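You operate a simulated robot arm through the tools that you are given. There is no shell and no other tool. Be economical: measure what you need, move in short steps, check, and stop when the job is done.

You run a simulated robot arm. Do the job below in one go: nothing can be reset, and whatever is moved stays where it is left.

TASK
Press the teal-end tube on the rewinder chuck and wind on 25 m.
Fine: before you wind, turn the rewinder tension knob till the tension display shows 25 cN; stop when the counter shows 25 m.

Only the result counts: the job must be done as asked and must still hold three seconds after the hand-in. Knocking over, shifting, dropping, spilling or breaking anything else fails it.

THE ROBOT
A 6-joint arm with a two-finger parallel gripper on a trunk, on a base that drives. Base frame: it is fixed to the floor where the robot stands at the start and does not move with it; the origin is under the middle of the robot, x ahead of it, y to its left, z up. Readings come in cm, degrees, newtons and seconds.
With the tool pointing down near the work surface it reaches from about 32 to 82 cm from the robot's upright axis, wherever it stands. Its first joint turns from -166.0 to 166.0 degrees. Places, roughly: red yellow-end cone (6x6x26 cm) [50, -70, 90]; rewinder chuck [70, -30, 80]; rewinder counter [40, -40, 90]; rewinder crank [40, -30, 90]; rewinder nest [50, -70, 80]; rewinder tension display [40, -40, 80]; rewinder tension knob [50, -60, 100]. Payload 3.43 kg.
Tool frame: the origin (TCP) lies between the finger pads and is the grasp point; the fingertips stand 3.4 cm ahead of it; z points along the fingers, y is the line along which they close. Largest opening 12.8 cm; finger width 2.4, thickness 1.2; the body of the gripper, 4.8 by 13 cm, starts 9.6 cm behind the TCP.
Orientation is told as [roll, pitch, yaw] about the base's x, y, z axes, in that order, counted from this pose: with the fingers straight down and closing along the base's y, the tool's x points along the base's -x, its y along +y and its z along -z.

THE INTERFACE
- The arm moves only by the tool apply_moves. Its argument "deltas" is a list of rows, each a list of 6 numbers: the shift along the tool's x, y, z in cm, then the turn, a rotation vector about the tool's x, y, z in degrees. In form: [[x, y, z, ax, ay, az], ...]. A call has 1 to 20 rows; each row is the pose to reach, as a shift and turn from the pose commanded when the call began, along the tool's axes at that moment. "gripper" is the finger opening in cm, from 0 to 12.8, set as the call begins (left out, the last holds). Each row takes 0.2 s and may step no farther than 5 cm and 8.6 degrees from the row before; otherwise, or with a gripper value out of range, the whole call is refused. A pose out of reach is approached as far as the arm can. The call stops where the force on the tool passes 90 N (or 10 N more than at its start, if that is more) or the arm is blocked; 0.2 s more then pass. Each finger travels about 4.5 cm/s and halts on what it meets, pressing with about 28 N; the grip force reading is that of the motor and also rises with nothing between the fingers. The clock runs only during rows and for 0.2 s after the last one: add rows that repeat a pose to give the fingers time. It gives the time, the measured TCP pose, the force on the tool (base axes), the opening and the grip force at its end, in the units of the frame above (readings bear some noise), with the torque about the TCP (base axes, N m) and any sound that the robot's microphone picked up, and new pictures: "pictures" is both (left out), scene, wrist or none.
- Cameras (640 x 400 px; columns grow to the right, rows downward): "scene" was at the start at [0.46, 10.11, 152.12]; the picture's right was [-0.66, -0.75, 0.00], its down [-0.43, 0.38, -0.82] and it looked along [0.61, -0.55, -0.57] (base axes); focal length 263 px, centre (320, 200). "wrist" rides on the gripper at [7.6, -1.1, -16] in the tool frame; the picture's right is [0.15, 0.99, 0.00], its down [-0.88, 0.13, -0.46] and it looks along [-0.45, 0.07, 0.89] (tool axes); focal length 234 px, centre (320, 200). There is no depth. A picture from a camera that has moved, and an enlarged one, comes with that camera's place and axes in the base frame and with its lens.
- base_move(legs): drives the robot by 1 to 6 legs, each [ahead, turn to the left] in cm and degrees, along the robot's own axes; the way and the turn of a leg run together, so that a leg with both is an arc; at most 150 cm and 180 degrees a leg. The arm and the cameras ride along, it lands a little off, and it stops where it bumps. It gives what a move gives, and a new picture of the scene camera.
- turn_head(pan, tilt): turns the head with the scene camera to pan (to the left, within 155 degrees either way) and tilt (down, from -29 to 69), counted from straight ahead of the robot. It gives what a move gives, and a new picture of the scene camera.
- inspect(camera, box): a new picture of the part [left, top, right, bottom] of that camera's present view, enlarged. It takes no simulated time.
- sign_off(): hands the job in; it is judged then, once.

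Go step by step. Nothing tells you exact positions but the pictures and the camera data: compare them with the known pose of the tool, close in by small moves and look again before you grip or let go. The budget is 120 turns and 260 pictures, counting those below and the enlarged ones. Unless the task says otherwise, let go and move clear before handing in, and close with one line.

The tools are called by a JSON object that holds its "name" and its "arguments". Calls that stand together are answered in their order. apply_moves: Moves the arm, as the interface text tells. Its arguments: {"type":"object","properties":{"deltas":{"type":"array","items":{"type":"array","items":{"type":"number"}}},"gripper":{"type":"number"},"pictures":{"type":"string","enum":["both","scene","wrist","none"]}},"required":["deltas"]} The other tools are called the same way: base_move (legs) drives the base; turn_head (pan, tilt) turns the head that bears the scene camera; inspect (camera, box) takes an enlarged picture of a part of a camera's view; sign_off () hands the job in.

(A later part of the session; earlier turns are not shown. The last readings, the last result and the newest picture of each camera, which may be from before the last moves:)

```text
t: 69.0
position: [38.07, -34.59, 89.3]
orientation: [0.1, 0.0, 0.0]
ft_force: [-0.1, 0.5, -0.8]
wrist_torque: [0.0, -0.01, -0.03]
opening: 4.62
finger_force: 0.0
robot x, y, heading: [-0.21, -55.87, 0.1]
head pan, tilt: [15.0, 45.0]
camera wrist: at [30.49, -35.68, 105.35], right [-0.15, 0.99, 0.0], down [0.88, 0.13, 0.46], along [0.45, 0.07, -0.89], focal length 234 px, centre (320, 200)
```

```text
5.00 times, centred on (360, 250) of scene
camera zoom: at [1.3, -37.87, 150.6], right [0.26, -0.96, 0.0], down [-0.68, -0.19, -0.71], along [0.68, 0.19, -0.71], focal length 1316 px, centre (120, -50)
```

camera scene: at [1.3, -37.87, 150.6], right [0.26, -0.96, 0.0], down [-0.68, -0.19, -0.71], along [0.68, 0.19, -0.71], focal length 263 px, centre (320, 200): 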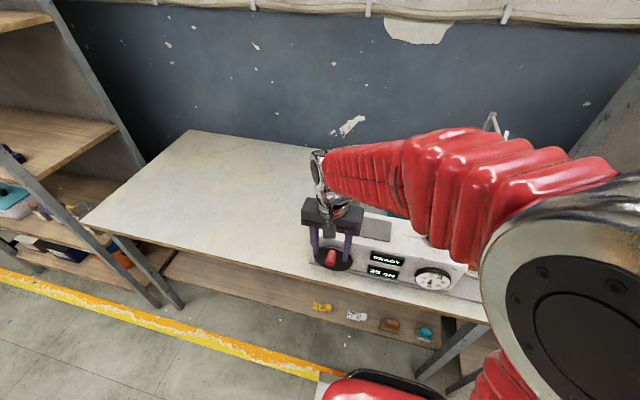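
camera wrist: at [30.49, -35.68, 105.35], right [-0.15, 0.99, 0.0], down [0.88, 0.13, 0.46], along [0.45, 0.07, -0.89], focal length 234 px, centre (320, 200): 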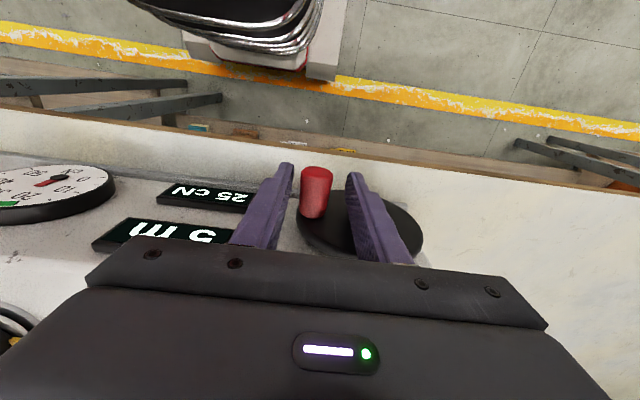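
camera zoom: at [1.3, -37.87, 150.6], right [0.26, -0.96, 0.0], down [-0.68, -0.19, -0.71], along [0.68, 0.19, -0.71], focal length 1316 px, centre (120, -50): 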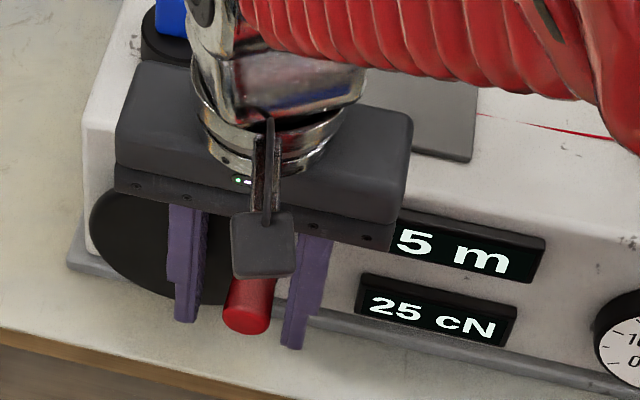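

{"name": "apply_moves", "arguments": {"deltas": [[0, -0.05, 0, 0, 0, 0], [0, -0.05, 0, 0, 0, 0], [0, -0.05, 0, 0, 0, 0], [0, -0.05, 0, 0, 0, 0], [0, -0.05, 0, 0, 0, 0]], "gripper": 1.5, "pictures": "none"}}

```text
t: 70.2
position: [38.11, -34.69, 89.32]
orientation: [-0.1, 0.1, 0.0]
ft_force: [4.6, -26.4, 3.6]
wrist_torque: [-0.22, 0.13, 0.36]
opening: 3.05
finger_force: 13.6
robot x, y, heading: [-0.19, -55.75, 0.1]
head pan, tilt: [15.0, 45.0]
```

{"name": "apply_moves", "arguments": {"deltas": [[0, -0.15, 0, 0, 0, 0], [0, -0.28, 0, 0, 0, 0], [0, -0.28, 0, 0, 0, 0], [0, -0.28, 0, 0, 0, 0]], "pictures": "none"}}

```text
t: 71.2
position: [38.07, -34.88, 89.22]
orientation: [0.1, 0.0, 0.0]
ft_force: [-1.6, -15.8, 2.6]
wrist_torque: [-0.08, -0.01, 0.19]
opening: 2.52
finger_force: 19.8
robot x, y, heading: [-0.35, -55.69, 0.2]
head pan, tilt: [15.0, 45.0]
```

{"name": "apply_moves", "arguments": {"deltas": [[0, -0.1, 0, 0, 0, 0], [0, -0.1, 0, 0, 0, 0], [0, -0.12, 0.25, 0, 0, 0], [0, -0.12, 0.5, 0, 0, 0], [0, -0.12, 0.75, 0, 0, 0]], "pictures": "none"}}

{"name": "inspect", "arguments": {"camera": "scene", "box": [310, 210, 410, 290]}}

{"name": "inspect", "arguments": {"camera": "wrist", "box": [220, 100, 420, 240]}}

```text
t: 72.4
position: [38.14, -34.95, 88.58]
orientation: [0.1, -0.1, 0.0]
ft_force: [-10.3, 0.6, 9.3]
wrist_torque: [0.39, 0.05, -0.1]
opening: 2.55
finger_force: 44.8
robot x, y, heading: [-0.22, -56.27, 0.1]
head pan, tilt: [15.0, 45.0]
```

```text
5.00 times, centred on (360, 250) of scene
camera zoom: at [1.25, -37.88, 150.6], right [0.26, -0.96, 0.0], down [-0.68, -0.19, -0.71], along [0.68, 0.19, -0.71], focal length 1316 px, centre (120, -50)
```

zoom: 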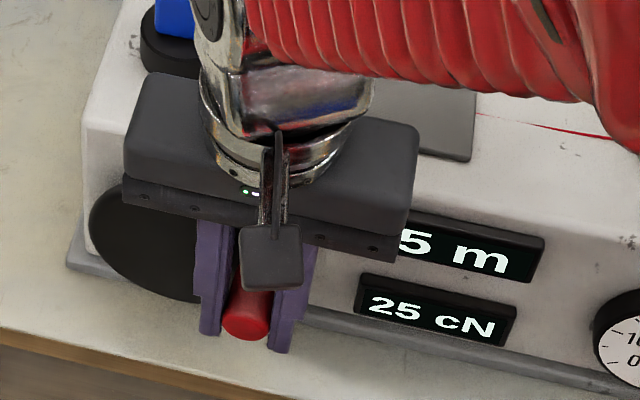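

```text
2.86 times, centred on (320, 170) of wrist
camera zoom: at [30.51, -36.09, 104.56], right [-0.15, 0.99, 0.0], down [0.88, 0.13, 0.46], along [0.45, 0.07, -0.89], focal length 669 px, centre (320, 286)
```

zoom: 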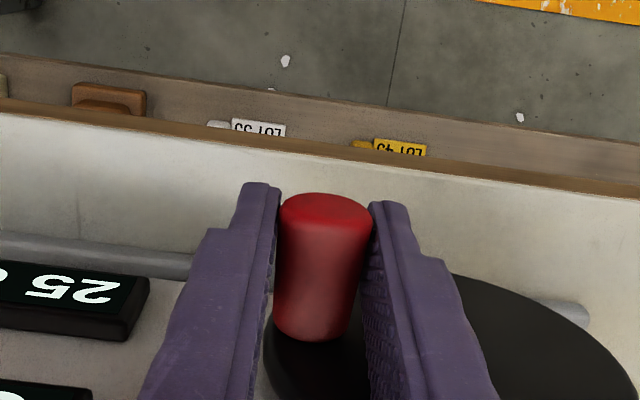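

{"name": "apply_moves", "arguments": {"deltas": [[0, 0, 0.2, 0, 0, 0], [0, 0.0, 0.4, 0, 0, 0], [0, 0.02, 0.63, 0, 0, 0], [0, 0.04, 0.86, 0, 0, 0], [0, 0.08, 1.09, 0, 0, 0], [0, 0.13, 1.31, 0, 0, 0]], "pictures": "none"}}

{"name": "inspect", "arguments": {"camera": "scene", "box": [310, 210, 410, 290]}}

```text
t: 73.8
position: [38.19, -34.75, 87.26]
orientation: [-0.1, -0.1, 0.0]
ft_force: [-3.4, 5.2, 7.9]
wrist_torque: [0.26, 0.19, -0.05]
opening: 2.44
finger_force: 31.5
robot x, y, heading: [-0.78, -55.87, 0.3]
head pan, tilt: [15.0, 45.0]
```

```text
5.00 times, centred on (360, 250) of scene
camera zoom: at [1.28, -37.87, 150.6], right [0.26, -0.96, 0.0], down [-0.68, -0.19, -0.71], along [0.68, 0.19, -0.71], focal length 1316 px, centre (120, -50)
```

zoom: 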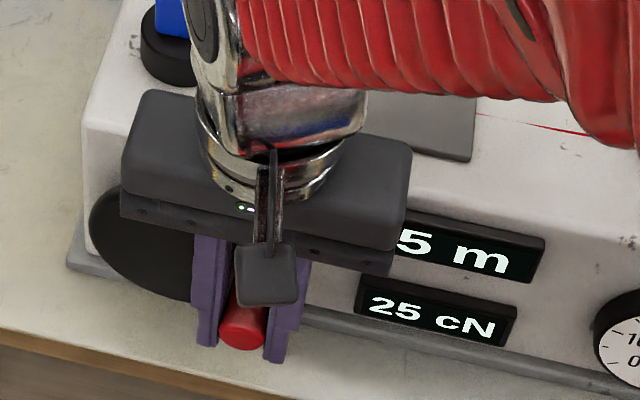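

{"name": "apply_moves", "arguments": {"deltas": [[0, 0.07, 0.21, 0, 0, 0], [0, 0.146, 0.426, 0, 0, 0], [0, 0.24, 0.63, 0, 0, 0], [0, 0.336, 0.834, 0, 0, 0], [0, 0.45, 1.03, 0, 0, 0], [0, 0.568, 1.22, 0, 0, 0], [0, 0.7, 1.4, 0, 0, 0], [0, 0.839, 1.579, 0, 0, 0]], "pictures": "none"}}

{"name": "inspect", "arguments": {"camera": "scene", "box": [310, 210, 410, 290]}}

```text
t: 75.6
position: [38.11, -34.24, 85.49]
orientation: [-0.2, 0.3, 0.1]
ft_force: [12.9, -37.8, -16.9]
wrist_torque: [0.28, -0.45, 0.49]
opening: 2.49
finger_force: 45.0
robot x, y, heading: [-0.22, -55.63, -0.2]
head pan, tilt: [15.0, 45.0]
```

```text
5.00 times, centred on (360, 250) of scene
camera zoom: at [1.41, -37.95, 150.6], right [0.26, -0.97, 0.0], down [-0.68, -0.18, -0.71], along [0.68, 0.19, -0.71], focal length 1316 px, centre (120, -50)
```

zoom: 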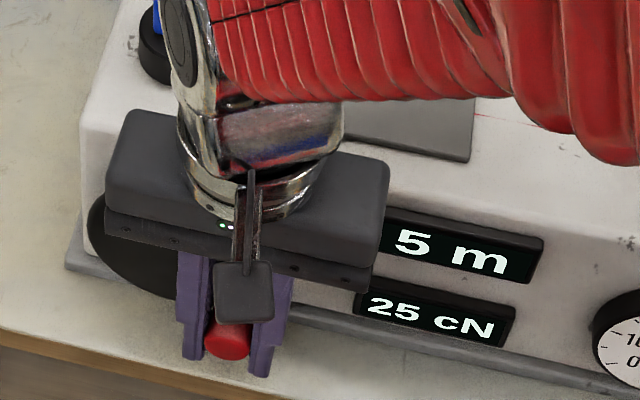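

Vertical gripping slips because the handle spins in the pads. Better: back the base up a bit, point the tool nearly horizontally and push the handle round with the closed fingers as a peg. First release and rise.

{"name": "apply_moves", "arguments": {"deltas": [[0, -0.1, 0, 0, 0, 0], [0, -0.2, 0, 0, 0, 0], [0, -0.2, 0, 0, 0, 0], [0, -0.2, -2, 0, 0, 0], [0, -0.2, -6, 0, 0, 0], [0, -0.2, -10, 0, 0, 0], [3, -0.2, -14, 0, 0, 0], [6, 0, -18, 0, 0, 0], [8, 0, -22, 0, 0, 0]], "gripper": 5.5, "pictures": "scene"}}

{"name": "inspect", "arguments": {"camera": "scene", "box": [300, 220, 420, 290]}}

```text
t: 77.6
position: [30.26, -33.76, 107.72]
orientation: [-0.1, -0.1, 0.0]
ft_force: [0.3, -0.4, 0.0]
wrist_torque: [0.0, 0.04, -0.04]
opening: 5.51
finger_force: 0.0
robot x, y, heading: [-0.43, -55.81, 0.0]
head pan, tilt: [15.0, 45.0]
camera scene: at [1.32, -37.88, 150.6], right [0.26, -0.96, 0.0], down [-0.68, -0.19, -0.71], along [0.68, 0.19, -0.71], focal length 263 px, centre (320, 200)
```

scene: 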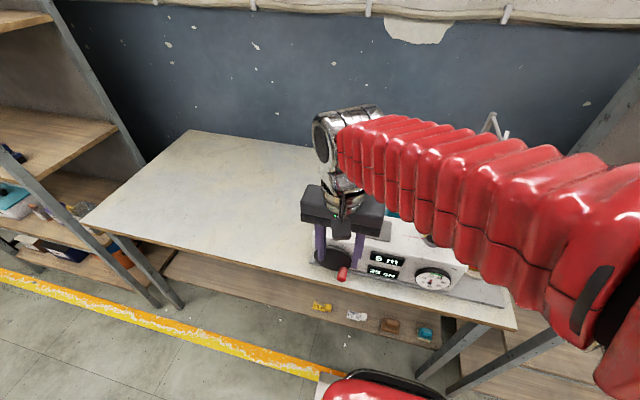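

```text
5.33 times, centred on (360, 255) of scene
camera zoom: at [1.32, -37.88, 150.6], right [0.26, -0.96, 0.0], down [-0.68, -0.19, -0.71], along [0.68, 0.19, -0.71], focal length 1404 px, centre (107, -93)
```

zoom: 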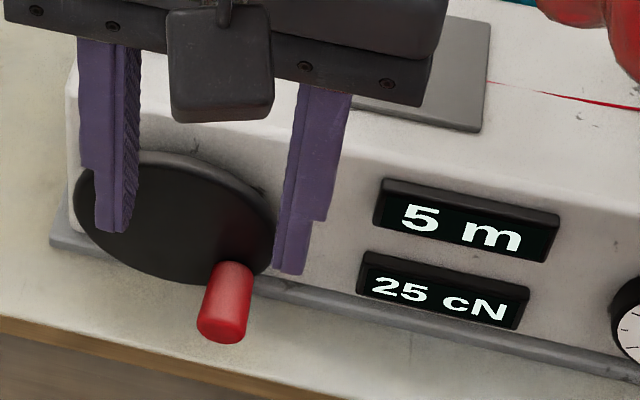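

Crank holds. I back the base up ~22 cm.

{"name": "base_move", "arguments": {"legs": [[-22, 0]]}}

```text
t: 79.6
position: [8.43, -33.9, 107.7]
orientation: [-0.1, 0.0, -0.3]
ft_force: [0.5, 0.0, 0.0]
wrist_torque: [0.0, 0.01, 0.0]
opening: 5.5
finger_force: 0.1
robot x, y, heading: [-22.38, -55.85, -0.1]
head pan, tilt: [15.0, 45.0]
camera scene: at [-20.51, -37.95, 150.6], right [0.26, -0.97, 0.0], down [-0.68, -0.18, -0.71], along [0.68, 0.18, -0.71], focal length 263 px, centre (320, 200)
```

scene: 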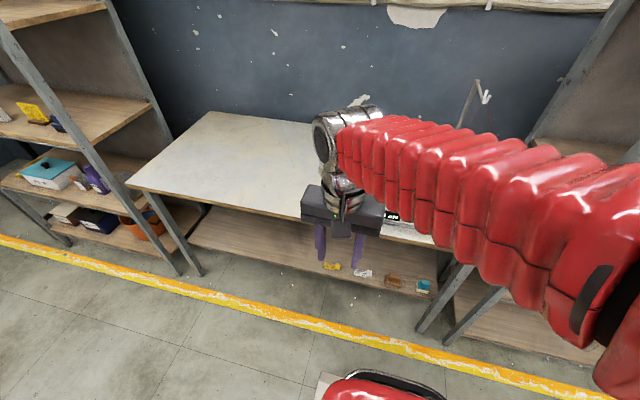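

{"name": "apply_moves", "arguments": {"deltas": [[-2.2, 0, 0, 0, -7.3, 0], [-4.4, 0, 1, 0, -14.6, 0], [-6.6, 0, 2, 0, -21.9, 0], [-8.8, -0.1, 3, 0, -29.2, 0], [-11, -0.2, 4, 0, -36.5, 0], [-13.2, -0.3, 5, 0, -43.8, 0], [-15.4, -0.4, 6, 0, -51.1, 0], [-17.6, -0.5, 7, 0, -58.4, 0], [-19.8, -0.6, 8, 0, -65.7, 0], [-22, -0.6, 9, 0, -73, 0], [-24, -0.6, 10, 0, -80, 0]], "gripper": 0}}

```text
t: 82.0
position: [32.64, -34.7, 97.67]
orientation: [0.1, -80.2, -0.6]
ft_force: [0.9, 0.8, 0.5]
wrist_torque: [0.02, 0.03, -0.03]
opening: 0.0
finger_force: 28.0
robot x, y, heading: [-22.14, -55.94, -0.2]
head pan, tilt: [15.0, 45.0]
camera scene: at [-20.52, -37.94, 150.6], right [0.26, -0.97, 0.0], down [-0.68, -0.18, -0.71], along [0.68, 0.18, -0.71], focal length 263 px, centre (320, 200)
camera wrist: at [15.56, -35.76, 93.03], right [-0.02, 0.99, -0.14], down [-0.3, 0.13, 0.95], along [0.95, 0.06, 0.29], focal length 234 px, centre (320, 200)
```

scene: 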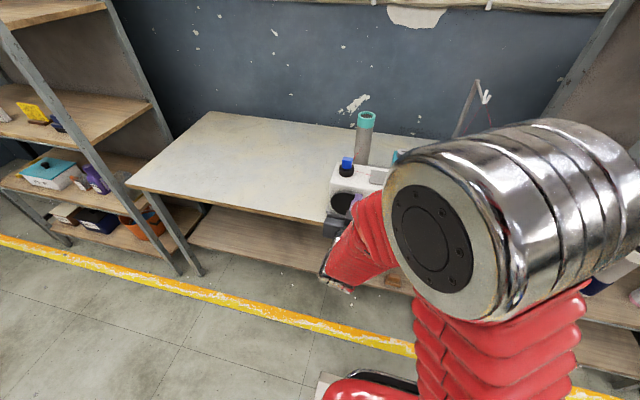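
wrist: 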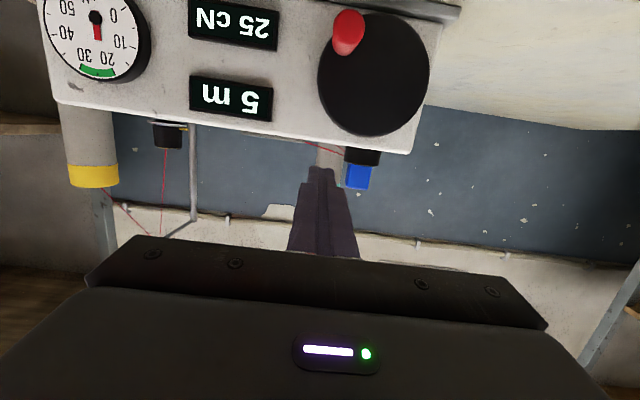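

The wrist camera now sees the crank and displays (upside down). I lower the peg to just above the handle, then look.

{"name": "apply_moves", "arguments": {"deltas": [[3, 0.05, 0.53, 0, 0, 0], [6, 0.1, 1.06, 0, 0, 0], [9.36, 0.1, 1.65, 0, 0, 0]], "pictures": "wrist"}}

{"name": "inspect", "arguments": {"camera": "wrist", "box": [240, 60, 440, 200]}}

```text
t: 82.8
position: [33.26, -33.74, 89.5]
orientation: [-4.1, -79.7, 3.5]
ft_force: [-0.4, 0.5, 0.2]
wrist_torque: [-0.01, 0.02, -0.03]
opening: 0.02
finger_force: 28.3
out of reach, approached as far as the arm can: row 3
robot x, y, heading: [-22.33, -56.06, -0.3]
head pan, tilt: [15.0, 45.0]
camera wrist: at [16.14, -34.65, 85.02], right [-0.02, 0.99, -0.16], down [-0.29, 0.15, 0.95], along [0.96, 0.06, 0.28], focal length 234 px, centre (320, 200)
```

wrist: 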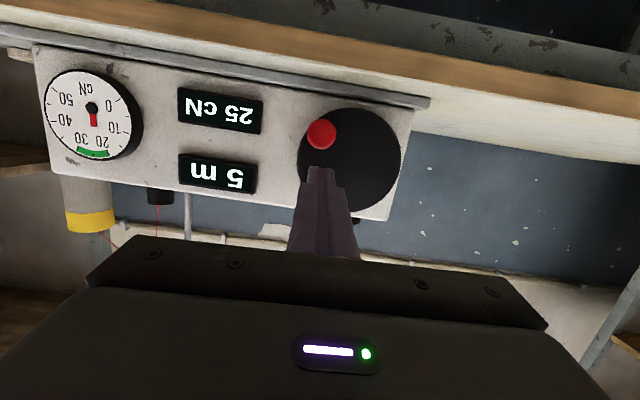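

```text
2.86 times, centred on (340, 130) of wrist
camera zoom: at [16.14, -34.65, 85.02], right [-0.02, 0.99, -0.16], down [-0.29, 0.15, 0.95], along [0.96, 0.06, 0.28], focal length 669 px, centre (263, 400)
```

zoom: 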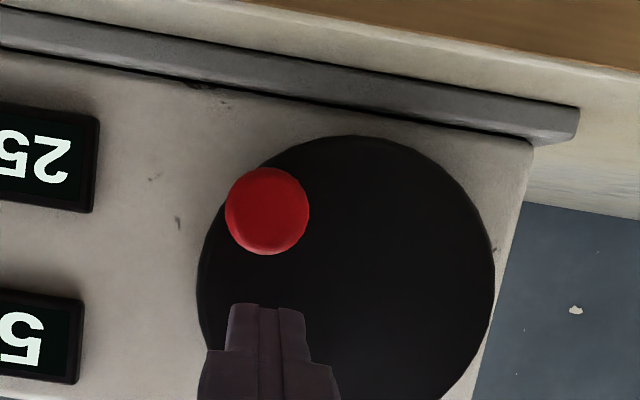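

Reach limit (arm too folded). I back up 15 cm more, then re-approach.

{"name": "base_move", "arguments": {"legs": [[-15, 0]]}}

{"name": "apply_moves", "arguments": {"deltas": [[0, 0, 0, 0, 0, 0]], "pictures": "none"}}

```text
t: 84.4
position: [18.21, -33.72, 89.45]
orientation: [-4.2, -79.6, 3.5]
ft_force: [0.7, 0.0, -0.4]
wrist_torque: [-0.01, -0.01, -0.01]
opening: 0.0
finger_force: 27.9
robot x, y, heading: [-37.16, -55.66, -0.2]
head pan, tilt: [15.0, 45.0]
camera scene: at [-35.59, -37.92, 150.6], right [0.26, -0.97, 0.0], down [-0.68, -0.18, -0.71], along [0.68, 0.18, -0.71], focal length 263 px, centre (320, 200)
```

scene: 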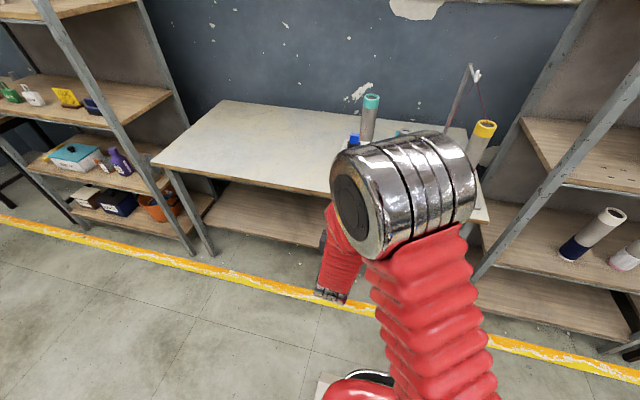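

```text
t: 84.8
position: [18.21, -33.76, 89.55]
orientation: [-4.1, -79.6, 3.5]
ft_force: [0.5, -0.1, 0.5]
wrist_torque: [0.0, 0.0, 0.04]
opening: 0.0
finger_force: 28.0
robot x, y, heading: [-37.22, -55.61, -0.3]
head pan, tilt: [15.0, 45.0]
```

{"name": "apply_moves", "arguments": {"deltas": [[-0.8, -0.2, 4.7, 0, 0, 0], [-1.6, -0.5, 9.4, 0, 0, 0], [-2.5, -0.8, 14.2, 0, 0, 0], [-1.5, -0.8, 14.4, 0, 0, 0]], "pictures": "wrist"}}

{"name": "inspect", "arguments": {"camera": "wrist", "box": [240, 60, 440, 200]}}

```text
t: 85.8
position: [32.51, -34.75, 88.65]
orientation: [-4.3, -79.6, 3.5]
ft_force: [-0.4, 0.3, 0.4]
wrist_torque: [-0.04, -0.01, -0.03]
opening: 0.01
finger_force: 28.1
robot x, y, heading: [-37.29, -55.83, 0.0]
head pan, tilt: [15.0, 45.0]
camera wrist: at [15.42, -35.67, 84.14], right [-0.01, 0.99, -0.16], down [-0.29, 0.15, 0.95], along [0.96, 0.06, 0.28], focal length 234 px, centre (320, 200)
```

wrist: 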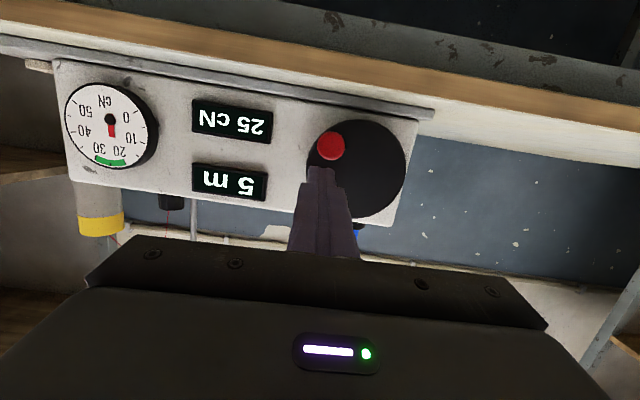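

```text
2.86 times, centred on (340, 130) of wrist
camera zoom: at [15.42, -35.67, 84.14], right [-0.01, 0.99, -0.16], down [-0.29, 0.15, 0.95], along [0.96, 0.06, 0.28], focal length 669 px, centre (263, 400)
```

zoom: 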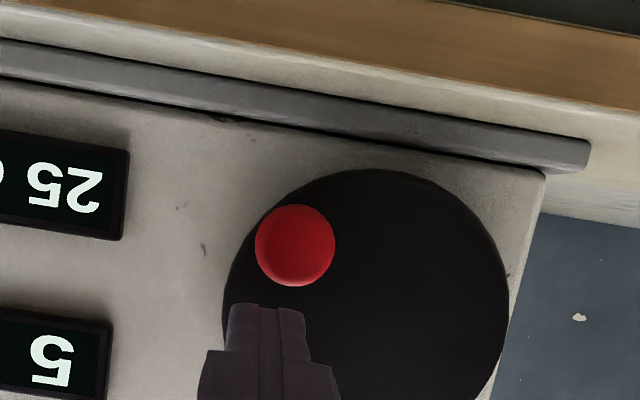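

Calibration agrees: crank centre (-30.8, 87.3), r≈4.0, handle at ~123°. I insert the peg above/behind the handle.

{"name": "apply_moves", "arguments": {"deltas": [[-0.1, 0, 1.3, 0, 0, 0], [-0.25, 0, 2.6, 0, 0, 0], [-0.39, 0, 3.79, 0, 0, 0]], "pictures": "none"}}

{"name": "inspect", "arguments": {"camera": "wrist", "box": [180, 80, 460, 260]}}

```text
t: 86.6
position: [36.42, -34.73, 88.24]
orientation: [-4.2, -79.6, 3.4]
ft_force: [0.5, -1.0, -0.3]
wrist_torque: [0.02, -0.01, 0.03]
opening: 0.0
finger_force: 27.5
robot x, y, heading: [-37.13, -56.08, -0.2]
head pan, tilt: [15.0, 45.0]
```

```text
2.22 times, centred on (320, 170) of wrist
camera zoom: at [19.32, -35.72, 83.69], right [-0.01, 0.99, -0.16], down [-0.29, 0.15, 0.95], along [0.96, 0.06, 0.28], focal length 520 px, centre (320, 267)
```

zoom: 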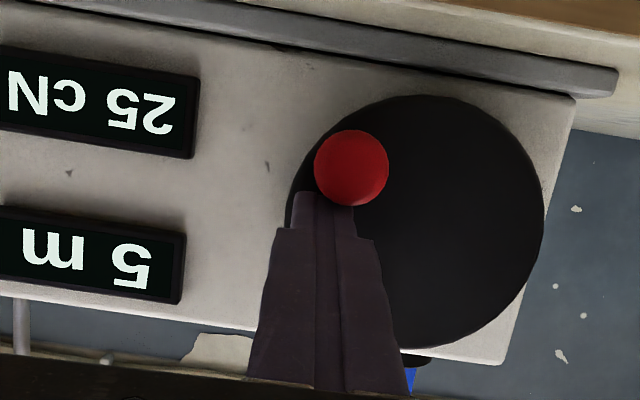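

{"name": "apply_moves", "arguments": {"deltas": [[0.335, -0.045, 0.06, 0, 0, 0], [0.68, -0.06, 0.12, 0, 0, 0], [1.02, -0.045, 0.19, 0, 0, 0], [1.36, 0, 0.25, 0, 0, 0], [1.7, 0.076, 0.31, 0, 0, 0]], "pictures": "none"}}

{"name": "inspect", "arguments": {"camera": "wrist", "box": [180, 80, 460, 260]}}

```text
t: 87.8
position: [36.36, -34.54, 86.57]
orientation: [-4.2, -79.7, 3.3]
ft_force: [0.4, 0.1, 0.4]
wrist_torque: [0.01, -0.01, 0.0]
opening: 0.0
finger_force: 28.2
robot x, y, heading: [-37.28, -55.66, -0.1]
head pan, tilt: [15.0, 45.0]
```

```text
2.22 times, centred on (320, 170) of wrist
camera zoom: at [19.27, -35.62, 81.97], right [-0.01, 0.99, -0.16], down [-0.29, 0.15, 0.95], along [0.96, 0.06, 0.28], focal length 520 px, centre (320, 267)
```

zoom: 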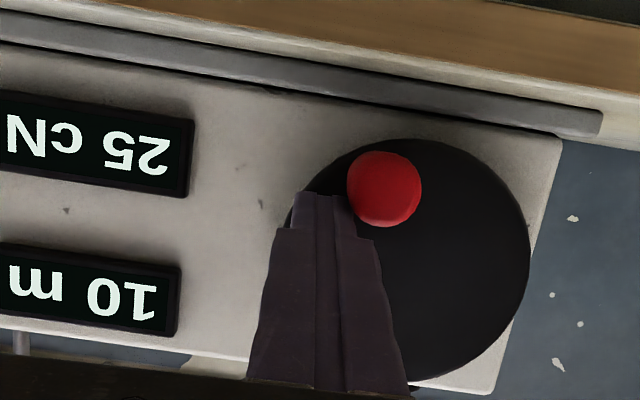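

Works well: 10 m and contact force is tiny. Continue in the same way.

{"name": "apply_moves", "arguments": {"deltas": [[0.328, 0.105, 0.06, 0, 0, 0], [0.645, 0.239, 0.118, 0, 0, 0], [0.95, 0.4, 0.174, 0, 0, 0], [1.239, 0.587, 0.227, 0, 0, 0], [1.511, 0.8, 0.276, 0, 0, 0], [1.764, 1.036, 0.323, 0, 0, 0], [1.997, 1.293, 0.365, 0, 0, 0], [2.206, 1.57, 0.404, 0, 0, 0], [2.39, 1.864, 0.437, 0, 0, 0]], "pictures": "none"}}

{"name": "inspect", "arguments": {"camera": "wrist", "box": [180, 80, 460, 260]}}

```text
t: 89.8
position: [36.59, -32.85, 83.94]
orientation: [-4.2, -79.5, 3.4]
ft_force: [-0.1, -0.7, 0.4]
wrist_torque: [0.01, -0.01, -0.01]
opening: 0.0
finger_force: 28.0
robot x, y, heading: [-37.26, -55.76, -0.2]
head pan, tilt: [15.0, 45.0]
```

```text
2.22 times, centred on (320, 170) of wrist
camera zoom: at [19.37, -33.85, 79.53], right [-0.01, 0.99, -0.16], down [-0.29, 0.15, 0.95], along [0.96, 0.06, 0.28], focal length 520 px, centre (320, 267)
```

zoom: 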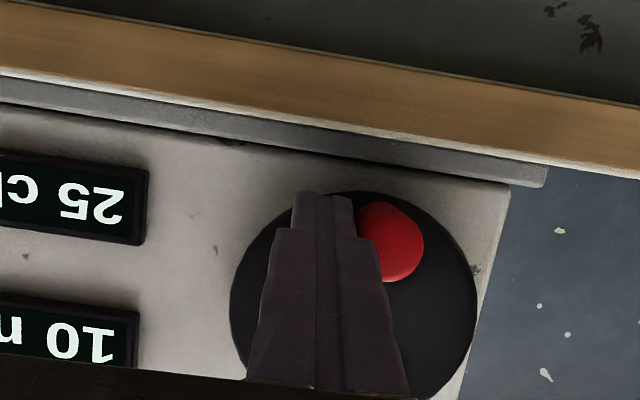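

{"name": "apply_moves", "arguments": {"deltas": [[0.158, 0.31, 0.029, 0, 0, 0], [0.29, 0.632, 0.053, 0, 0, 0], [0.394, 0.965, 0.072, 0, 0, 0], [0.467, 1.305, 0.086, 0, 0, 0]], "pictures": "none"}}

{"name": "inspect", "arguments": {"camera": "wrist", "box": [180, 80, 460, 260]}}

```text
t: 90.8
position: [36.49, -31.38, 83.55]
orientation: [-4.4, -79.6, 3.6]
ft_force: [-0.5, -0.2, 0.9]
wrist_torque: [0.01, -0.01, -0.02]
opening: 0.0
finger_force: 27.8
robot x, y, heading: [-37.36, -55.83, -0.1]
head pan, tilt: [15.0, 45.0]
```

```text
2.22 times, centred on (320, 170) of wrist
camera zoom: at [19.33, -32.49, 79.0], right [-0.01, 0.99, -0.16], down [-0.29, 0.15, 0.95], along [0.96, 0.06, 0.28], focal length 520 px, centre (320, 267)
```

zoom: 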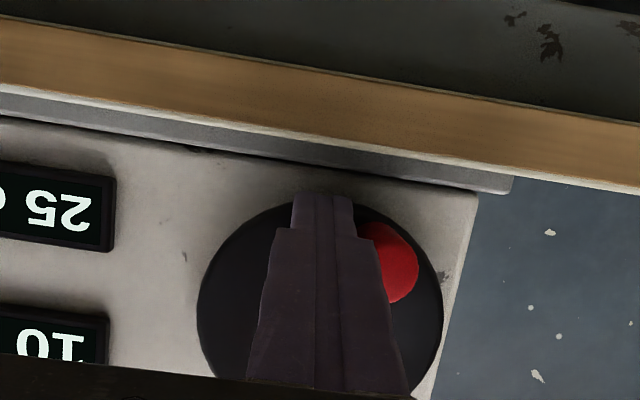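

{"name": "apply_moves", "arguments": {"deltas": [[0.045, 0.346, 0.01, 0, 0, 0], [0.06, 0.695, 0.01, 0, 0, 0]], "pictures": "none"}}

{"name": "inspect", "arguments": {"camera": "wrist", "box": [160, 80, 440, 260]}}

```text
t: 91.4
position: [36.53, -30.88, 83.44]
orientation: [-4.0, -79.6, 3.2]
ft_force: [0.9, -1.4, 1.4]
wrist_torque: [0.02, 0.03, 0.01]
opening: 0.01
finger_force: 28.0
robot x, y, heading: [-37.62, -55.87, -0.4]
head pan, tilt: [15.0, 45.0]
```

```text
2.22 times, centred on (300, 170) of wrist
camera zoom: at [19.36, -31.85, 78.92], right [-0.01, 0.99, -0.16], down [-0.29, 0.15, 0.95], along [0.96, 0.06, 0.28], focal length 520 px, centre (364, 267)
```

zoom: 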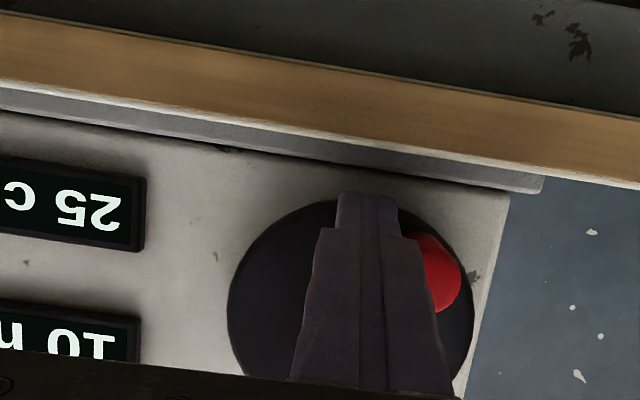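

{"name": "apply_moves", "arguments": {"deltas": [[-0.015, 0.348, 0, 0, 0, 0], [-0.06, 0.695, -0.01, 0, 0, 0]], "pictures": "none"}}

{"name": "inspect", "arguments": {"camera": "wrist", "box": [160, 80, 440, 260]}}

```text
t: 92.0
position: [36.44, -30.18, 83.57]
orientation: [-4.2, -79.5, 3.4]
ft_force: [0.5, -2.6, 2.2]
wrist_torque: [0.09, -0.04, 0.01]
opening: 0.0
finger_force: 27.7
robot x, y, heading: [-37.64, -55.56, -0.2]
head pan, tilt: [15.0, 45.0]
```

```text
2.22 times, centred on (300, 170) of wrist
camera zoom: at [19.37, -31.19, 79.0], right [-0.01, 0.99, -0.16], down [-0.29, 0.15, 0.95], along [0.96, 0.06, 0.28], focal length 520 px, centre (364, 267)
```

zoom: 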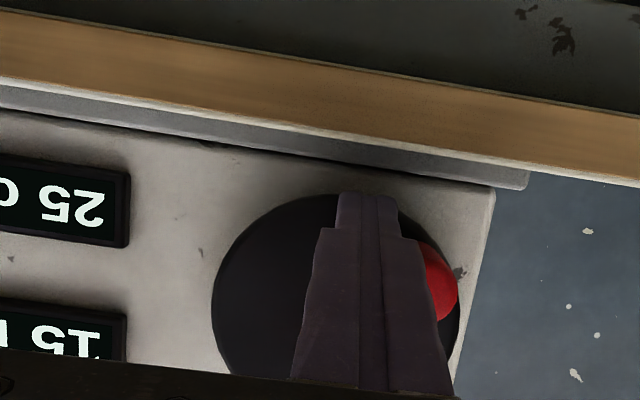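

15 m at about 220°. Continue up the left side.

{"name": "apply_moves", "arguments": {"deltas": [[-0.074, 0.34, -0.013, 0, 0, 0], [-0.177, 0.673, -0.032, 0, 0, 0], [-0.309, 0.995, -0.057, 0, 0, 0], [-0.467, 1.305, -0.085, 0, 0, 0], [-0.651, 1.599, -0.119, 0, 0, 0], [-0.861, 1.876, -0.158, 0, 0, 0], [-1.093, 2.133, -0.2, 0, 0, 0], [-1.346, 2.369, -0.246, 0, 0, 0], [-1.619, 2.582, -0.296, 0, 0, 0]], "pictures": "wrist"}}

{"name": "inspect", "arguments": {"camera": "wrist", "box": [130, 80, 410, 260]}}

```text
t: 94.0
position: [36.44, -27.64, 85.26]
orientation: [-4.2, -79.7, 3.4]
ft_force: [0.5, -1.1, -0.8]
wrist_torque: [0.03, 0.02, 0.0]
opening: 0.01
finger_force: 28.0
robot x, y, heading: [-37.21, -56.1, -0.1]
head pan, tilt: [15.0, 45.0]
camera wrist: at [19.37, -28.63, 80.69], right [-0.01, 0.99, -0.16], down [-0.29, 0.15, 0.95], along [0.96, 0.06, 0.28], focal length 234 px, centre (320, 200)
```

wrist: 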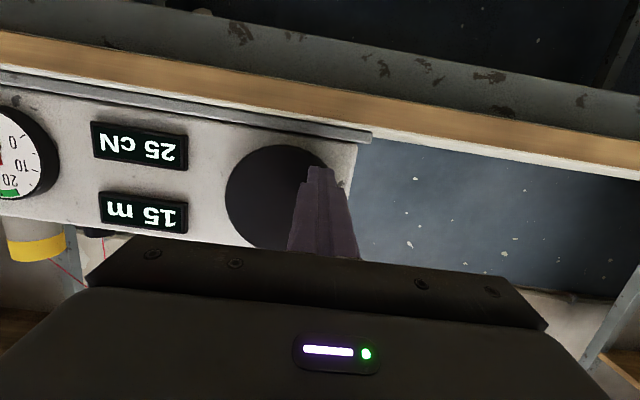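

```text
2.22 times, centred on (270, 170) of wrist
camera zoom: at [19.37, -28.63, 80.69], right [-0.01, 0.99, -0.16], down [-0.29, 0.15, 0.95], along [0.96, 0.06, 0.28], focal length 520 px, centre (431, 267)
```

zoom: 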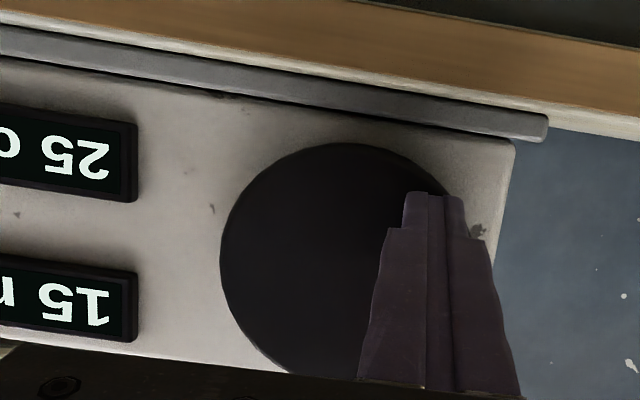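

{"name": "apply_moves", "arguments": {"deltas": [[-0.289, 0.187, -0.053, 0, 0, 0], [-0.594, 0.348, -0.109, 0, 0, 0], [-0.911, 0.482, -0.167, 0, 0, 0]], "pictures": "none"}}

{"name": "inspect", "arguments": {"camera": "wrist", "box": [130, 80, 410, 260]}}

```text
t: 94.8
position: [36.46, -27.09, 86.09]
orientation: [-4.2, -79.6, 3.4]
ft_force: [0.6, -1.0, -0.9]
wrist_torque: [0.01, 0.01, 0.0]
opening: 0.01
finger_force: 28.5
robot x, y, heading: [-37.22, -55.75, -0.3]
head pan, tilt: [15.0, 45.0]
```

```text
2.22 times, centred on (270, 170) of wrist
camera zoom: at [19.38, -28.11, 81.6], right [-0.01, 0.99, -0.16], down [-0.29, 0.15, 0.95], along [0.96, 0.06, 0.28], focal length 520 px, centre (431, 267)
```

zoom: 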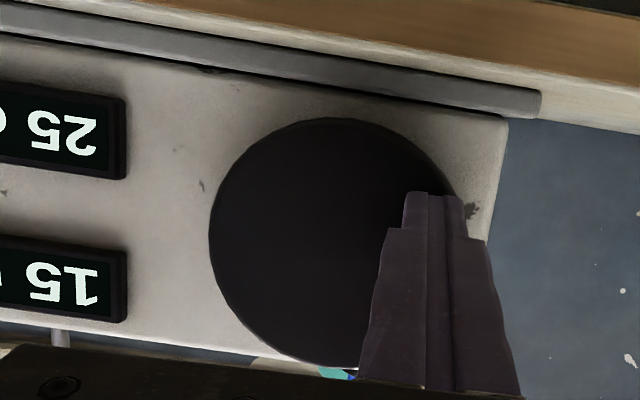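

{"name": "apply_moves", "arguments": {"deltas": [[-0.328, 0.105, -0.06, 0, 0, 0]], "pictures": "none"}}

{"name": "inspect", "arguments": {"camera": "wrist", "box": [130, 80, 410, 260]}}

{"name": "apply_moves", "arguments": {"deltas": [[-0.335, 0.075, -0.06, 0, 0, 0]], "pictures": "none"}}

{"name": "inspect", "arguments": {"camera": "wrist", "box": [130, 80, 410, 260]}}

```text
t: 95.2
position: [36.48, -26.97, 86.45]
orientation: [-4.3, -79.7, 3.5]
ft_force: [-0.2, -0.2, -0.7]
wrist_torque: [0.03, -0.01, -0.05]
opening: 0.0
finger_force: 28.2
robot x, y, heading: [-37.05, -55.92, -0.1]
head pan, tilt: [15.0, 45.0]
```

```text
2.22 times, centred on (270, 170) of wrist
camera zoom: at [19.37, -27.95, 81.96], right [-0.01, 0.99, -0.16], down [-0.29, 0.15, 0.95], along [0.96, 0.06, 0.28], focal length 520 px, centre (431, 267)
```

zoom: 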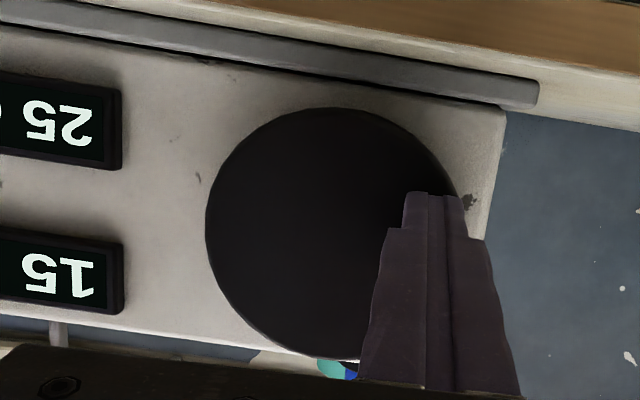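

```text
t: 95.6
position: [36.45, -26.83, 86.91]
orientation: [-4.3, -79.7, 3.5]
ft_force: [0.9, 0.1, 0.5]
wrist_torque: [-0.01, -0.05, 0.02]
opening: 0.02
finger_force: 28.0
robot x, y, heading: [-37.4, -55.95, -0.3]
head pan, tilt: [15.0, 45.0]
```

```text
2.22 times, centred on (270, 170) of wrist
camera zoom: at [19.35, -27.87, 82.32], right [-0.01, 0.99, -0.16], down [-0.29, 0.15, 0.95], along [0.96, 0.06, 0.28], focal length 520 px, centre (431, 267)
```

zoom: 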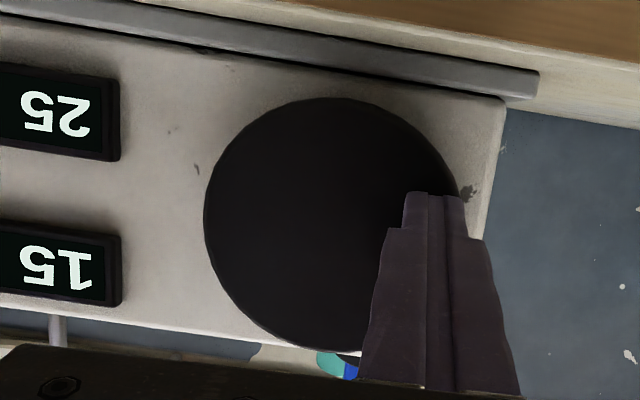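

{"name": "apply_moves", "arguments": {"deltas": [[-0.34, 0.046, -0.06, 0, 0, 0]], "pictures": "none"}}

{"name": "inspect", "arguments": {"camera": "wrist", "box": [130, 80, 410, 260]}}

{"name": "apply_moves", "arguments": {"deltas": [[-0.343, 0.015, -0.06, 0, 0, 0]], "pictures": "none"}}

{"name": "inspect", "arguments": {"camera": "wrist", "box": [130, 80, 410, 260]}}

```text
t: 96.0
position: [36.41, -26.85, 87.22]
orientation: [-4.2, -79.6, 3.4]
ft_force: [-0.8, -0.5, -1.5]
wrist_torque: [0.03, 0.01, -0.03]
opening: 0.0
finger_force: 27.6
robot x, y, heading: [-37.41, -55.83, -0.2]
head pan, tilt: [15.0, 45.0]
```

```text
2.22 times, centred on (270, 170) of wrist
camera zoom: at [19.37, -27.78, 82.62], right [-0.01, 0.99, -0.16], down [-0.29, 0.15, 0.95], along [0.96, 0.06, 0.28], focal length 520 px, centre (431, 267)
```

zoom: 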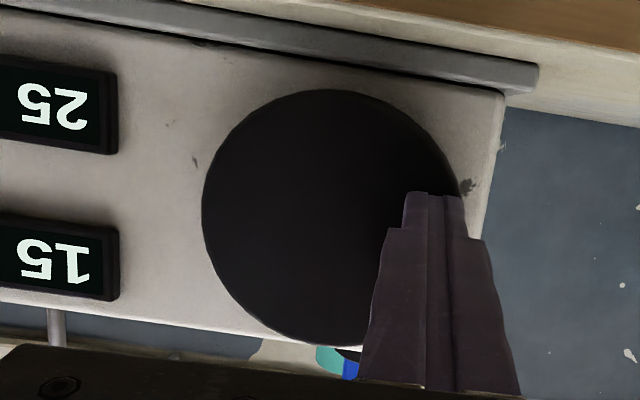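

```text
t: 96.4
position: [36.5, -26.73, 87.32]
orientation: [-4.2, -79.6, 3.5]
ft_force: [-0.8, 0.9, -1.9]
wrist_torque: [0.02, -0.05, 0.01]
opening: 0.0
finger_force: 28.2
robot x, y, heading: [-37.67, -55.43, -0.1]
head pan, tilt: [15.0, 45.0]
```

```text
2.22 times, centred on (270, 170) of wrist
camera zoom: at [19.39, -27.78, 82.87], right [-0.01, 0.99, -0.16], down [-0.29, 0.15, 0.95], along [0.96, 0.06, 0.28], focal length 520 px, centre (431, 267)
```

zoom: 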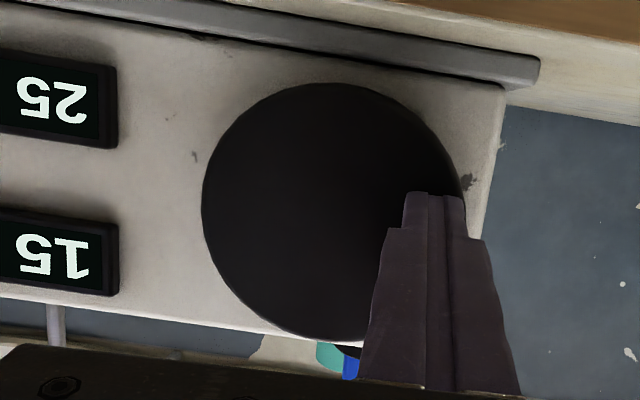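

{"name": "apply_moves", "arguments": {"deltas": [[-0.343, -0.015, -0.06, 0, 0, 0]], "pictures": "none"}}

{"name": "inspect", "arguments": {"camera": "wrist", "box": [130, 80, 410, 260]}}

{"name": "apply_moves", "arguments": {"deltas": [[-0.34, -0.046, -0.06, 0, 0, 0]], "pictures": "none"}}

{"name": "inspect", "arguments": {"camera": "wrist", "box": [130, 80, 410, 260]}}

```text
t: 96.8
position: [36.58, -26.82, 87.72]
orientation: [-4.1, -79.6, 3.4]
ft_force: [-1.0, 0.3, 0.3]
wrist_torque: [0.02, 0.02, -0.03]
opening: 0.01
finger_force: 27.8
robot x, y, heading: [-37.55, -55.52, -0.3]
head pan, tilt: [15.0, 45.0]
```

```text
2.22 times, centred on (270, 170) of wrist
camera zoom: at [19.39, -27.82, 83.22], right [-0.01, 0.99, -0.16], down [-0.29, 0.15, 0.95], along [0.96, 0.06, 0.28], focal length 520 px, centre (431, 267)
```

zoom: 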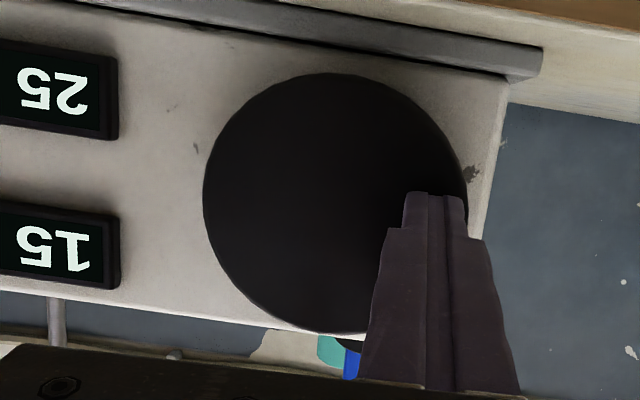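

```text
t: 97.2
position: [36.52, -26.92, 88.09]
orientation: [-4.2, -79.5, 3.3]
ft_force: [0.5, -0.5, -1.1]
wrist_torque: [0.01, 0.03, 0.01]
opening: 0.02
finger_force: 28.2
robot x, y, heading: [-37.27, -55.73, -0.0]
head pan, tilt: [15.0, 45.0]
```

```text
2.22 times, centred on (270, 170) of wrist
camera zoom: at [19.42, -27.81, 83.59], right [-0.01, 0.99, -0.16], down [-0.29, 0.15, 0.95], along [0.96, 0.06, 0.28], focal length 520 px, centre (431, 267)
```

zoom: 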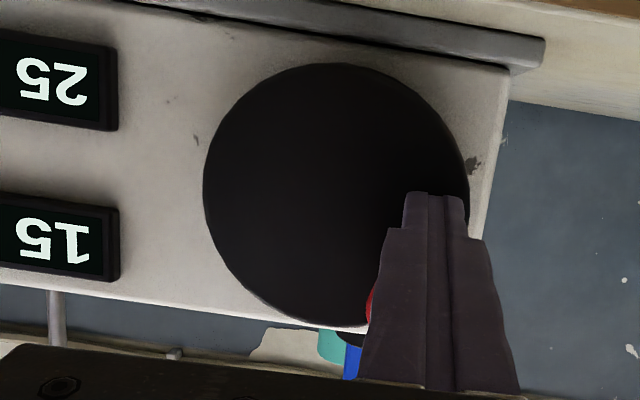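

{"name": "apply_moves", "arguments": {"deltas": [[-0.335, -0.075, -0.06, 0, 0, 0]], "pictures": "none"}}

{"name": "inspect", "arguments": {"camera": "wrist", "box": [130, 80, 410, 260]}}

{"name": "apply_moves", "arguments": {"deltas": [[-0.328, -0.105, -0.06, 0, 0, 0]], "pictures": "none"}}

{"name": "inspect", "arguments": {"camera": "wrist", "box": [130, 80, 410, 260]}}

```text
t: 97.6
position: [36.52, -27.01, 88.38]
orientation: [-4.1, -79.6, 3.5]
ft_force: [-1.7, -0.2, -2.0]
wrist_torque: [0.04, -0.05, 0.01]
opening: 0.0
finger_force: 27.7
robot x, y, heading: [-37.38, -55.46, -0.5]
head pan, tilt: [15.0, 45.0]
```

```text
2.22 times, centred on (270, 170) of wrist
camera zoom: at [19.42, -27.94, 83.87], right [-0.01, 0.99, -0.16], down [-0.29, 0.15, 0.95], along [0.96, 0.06, 0.28], focal length 520 px, centre (431, 267)
```

zoom: 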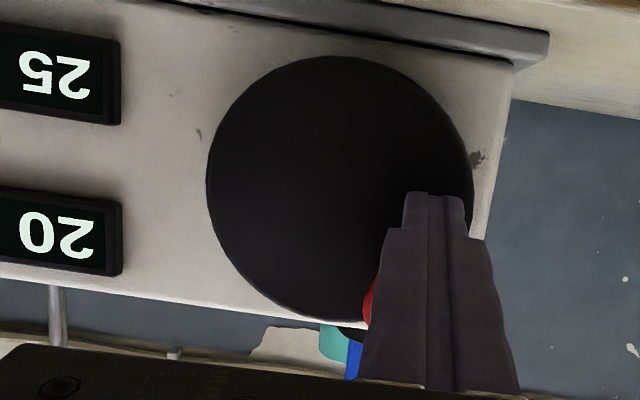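

```text
t: 98.0
position: [36.54, -27.14, 88.62]
orientation: [-4.3, -79.5, 3.5]
ft_force: [-1.1, -4.0, -4.1]
wrist_torque: [0.1, 0.0, -0.05]
opening: 0.01
finger_force: 27.7
robot x, y, heading: [-37.51, -55.74, -0.2]
head pan, tilt: [15.0, 45.0]
```

```text
2.22 times, centred on (270, 170) of wrist
camera zoom: at [19.43, -28.08, 84.18], right [-0.01, 0.99, -0.16], down [-0.29, 0.15, 0.95], along [0.96, 0.06, 0.28], focal length 520 px, centre (431, 267)
```

zoom: 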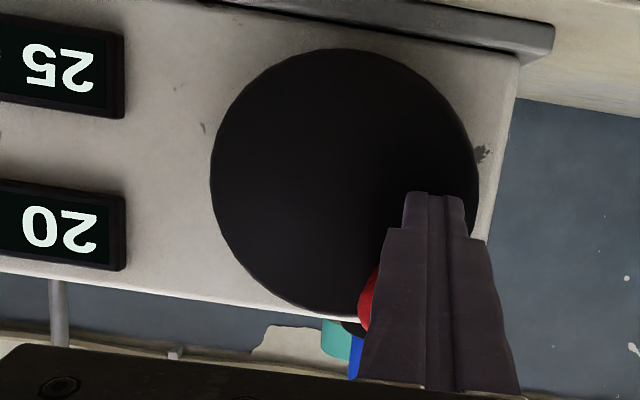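

20 m appears at ~315°, so the counter rounds in 90° per 5 m; exact 25 m is handle at 450° (pointing to -y). Continue over the top.

{"name": "apply_moves", "arguments": {"deltas": [[-0.379, -0.164, -0.069, 0, 0, 0], [-0.74, -0.367, -0.135, 0, 0, 0], [-1.077, -0.607, -0.197, 0, 0, 0], [-1.388, -0.882, -0.254, 0, 0, 0], [-1.669, -1.188, -0.305, 0, 0, 0], [-1.917, -1.522, -0.351, 0, 0, 0], [-2.129, -1.881, -0.39, 0, 0, 0], [-2.304, -2.261, -0.421, 0, 0, 0]], "pictures": "wrist"}}

{"name": "inspect", "arguments": {"camera": "wrist", "box": [130, 80, 410, 260]}}

```text
t: 99.8
position: [36.44, -29.22, 91.12]
orientation: [-4.1, -79.6, 3.5]
ft_force: [0.4, 0.7, -0.5]
wrist_torque: [0.02, 0.01, -0.01]
opening: 0.0
finger_force: 28.6
robot x, y, heading: [-37.39, -55.45, -0.2]
head pan, tilt: [15.0, 45.0]
camera wrist: at [19.32, -30.26, 86.63], right [-0.01, 0.99, -0.16], down [-0.29, 0.15, 0.95], along [0.96, 0.06, 0.28], focal length 234 px, centre (320, 200)
```

wrist: 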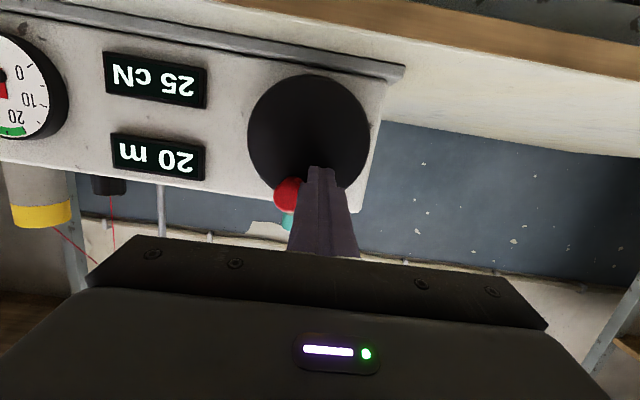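

```text
2.22 times, centred on (270, 170) of wrist
camera zoom: at [19.32, -30.26, 86.63], right [-0.01, 0.99, -0.16], down [-0.29, 0.15, 0.95], along [0.96, 0.06, 0.28], focal length 520 px, centre (431, 267)
```

zoom: 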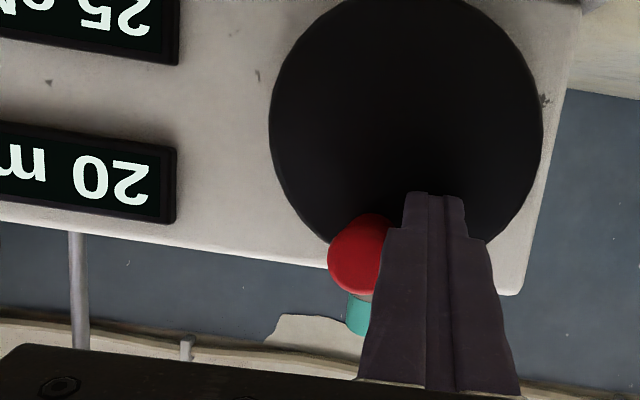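

{"name": "apply_moves", "arguments": {"deltas": [[-0.134, -0.396, -0.024, 0, 0, 0], [-0.226, -0.804, -0.041, 0, 0, 0], [-0.277, -1.219, -0.05, 0, 0, 0], [-0.284, -1.638, -0.052, 0, 0, 0], [-0.248, -2.055, -0.045, 0, 0, 0], [-0.169, -2.466, -0.031, 0, 0, 0], [-0.049, -2.866, -0.009, 0, 0, 0], [0.112, -3.252, 0.02, 0, 0, 0]], "pictures": "none"}}

{"name": "inspect", "arguments": {"camera": "wrist", "box": [160, 60, 440, 240]}}

```text
t: 101.6
position: [36.57, -32.65, 91.12]
orientation: [-4.3, -79.6, 3.5]
ft_force: [0.3, 0.3, -0.1]
wrist_torque: [0.01, -0.01, 0.03]
opening: 0.03
finger_force: 27.9
robot x, y, heading: [-37.52, -55.61, 0.0]
head pan, tilt: [15.0, 45.0]
```

```text
2.22 times, centred on (300, 150) of wrist
camera zoom: at [19.37, -33.54, 86.61], right [-0.01, 0.99, -0.16], down [-0.29, 0.15, 0.95], along [0.96, 0.06, 0.28], focal length 520 px, centre (364, 311)
```

zoom: 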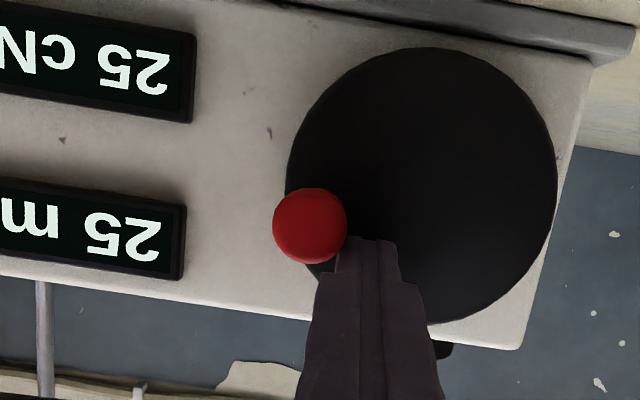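

25 m shows; handle at ~426°. I push gently on toward the exact 450°.

{"name": "apply_moves", "arguments": {"deltas": [[0.129, -0.247, 0.024, 0, 0, 0], [0.275, -0.483, 0.05, 0, 0, 0], [0.436, -0.709, 0.08, 0, 0, 0], [0.613, -0.923, 0.112, 0, 0, 0]], "pictures": "none"}}

{"name": "inspect", "arguments": {"camera": "wrist", "box": [160, 60, 440, 240]}}

```text
t: 102.6
position: [36.47, -33.56, 90.41]
orientation: [-4.2, -79.6, 3.5]
ft_force: [0.4, 0.8, -0.6]
wrist_torque: [0.02, 0.01, 0.0]
opening: 0.01
finger_force: 27.5
robot x, y, heading: [-37.13, -55.6, -0.2]
head pan, tilt: [15.0, 45.0]
```

```text
2.22 times, centred on (300, 150) of wrist
camera zoom: at [19.34, -34.48, 85.93], right [-0.01, 0.99, -0.16], down [-0.29, 0.15, 0.95], along [0.96, 0.06, 0.28], focal length 520 px, centre (364, 311)
```

zoom: 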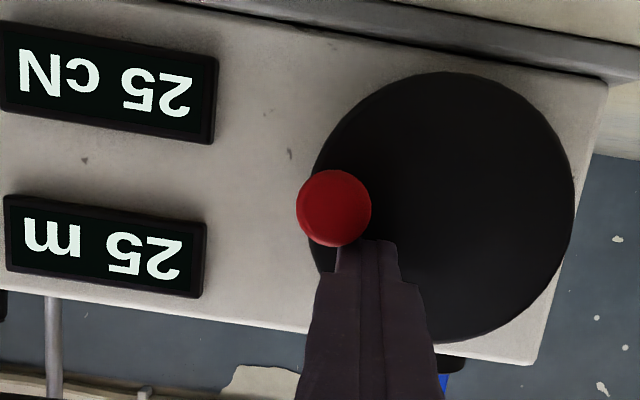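

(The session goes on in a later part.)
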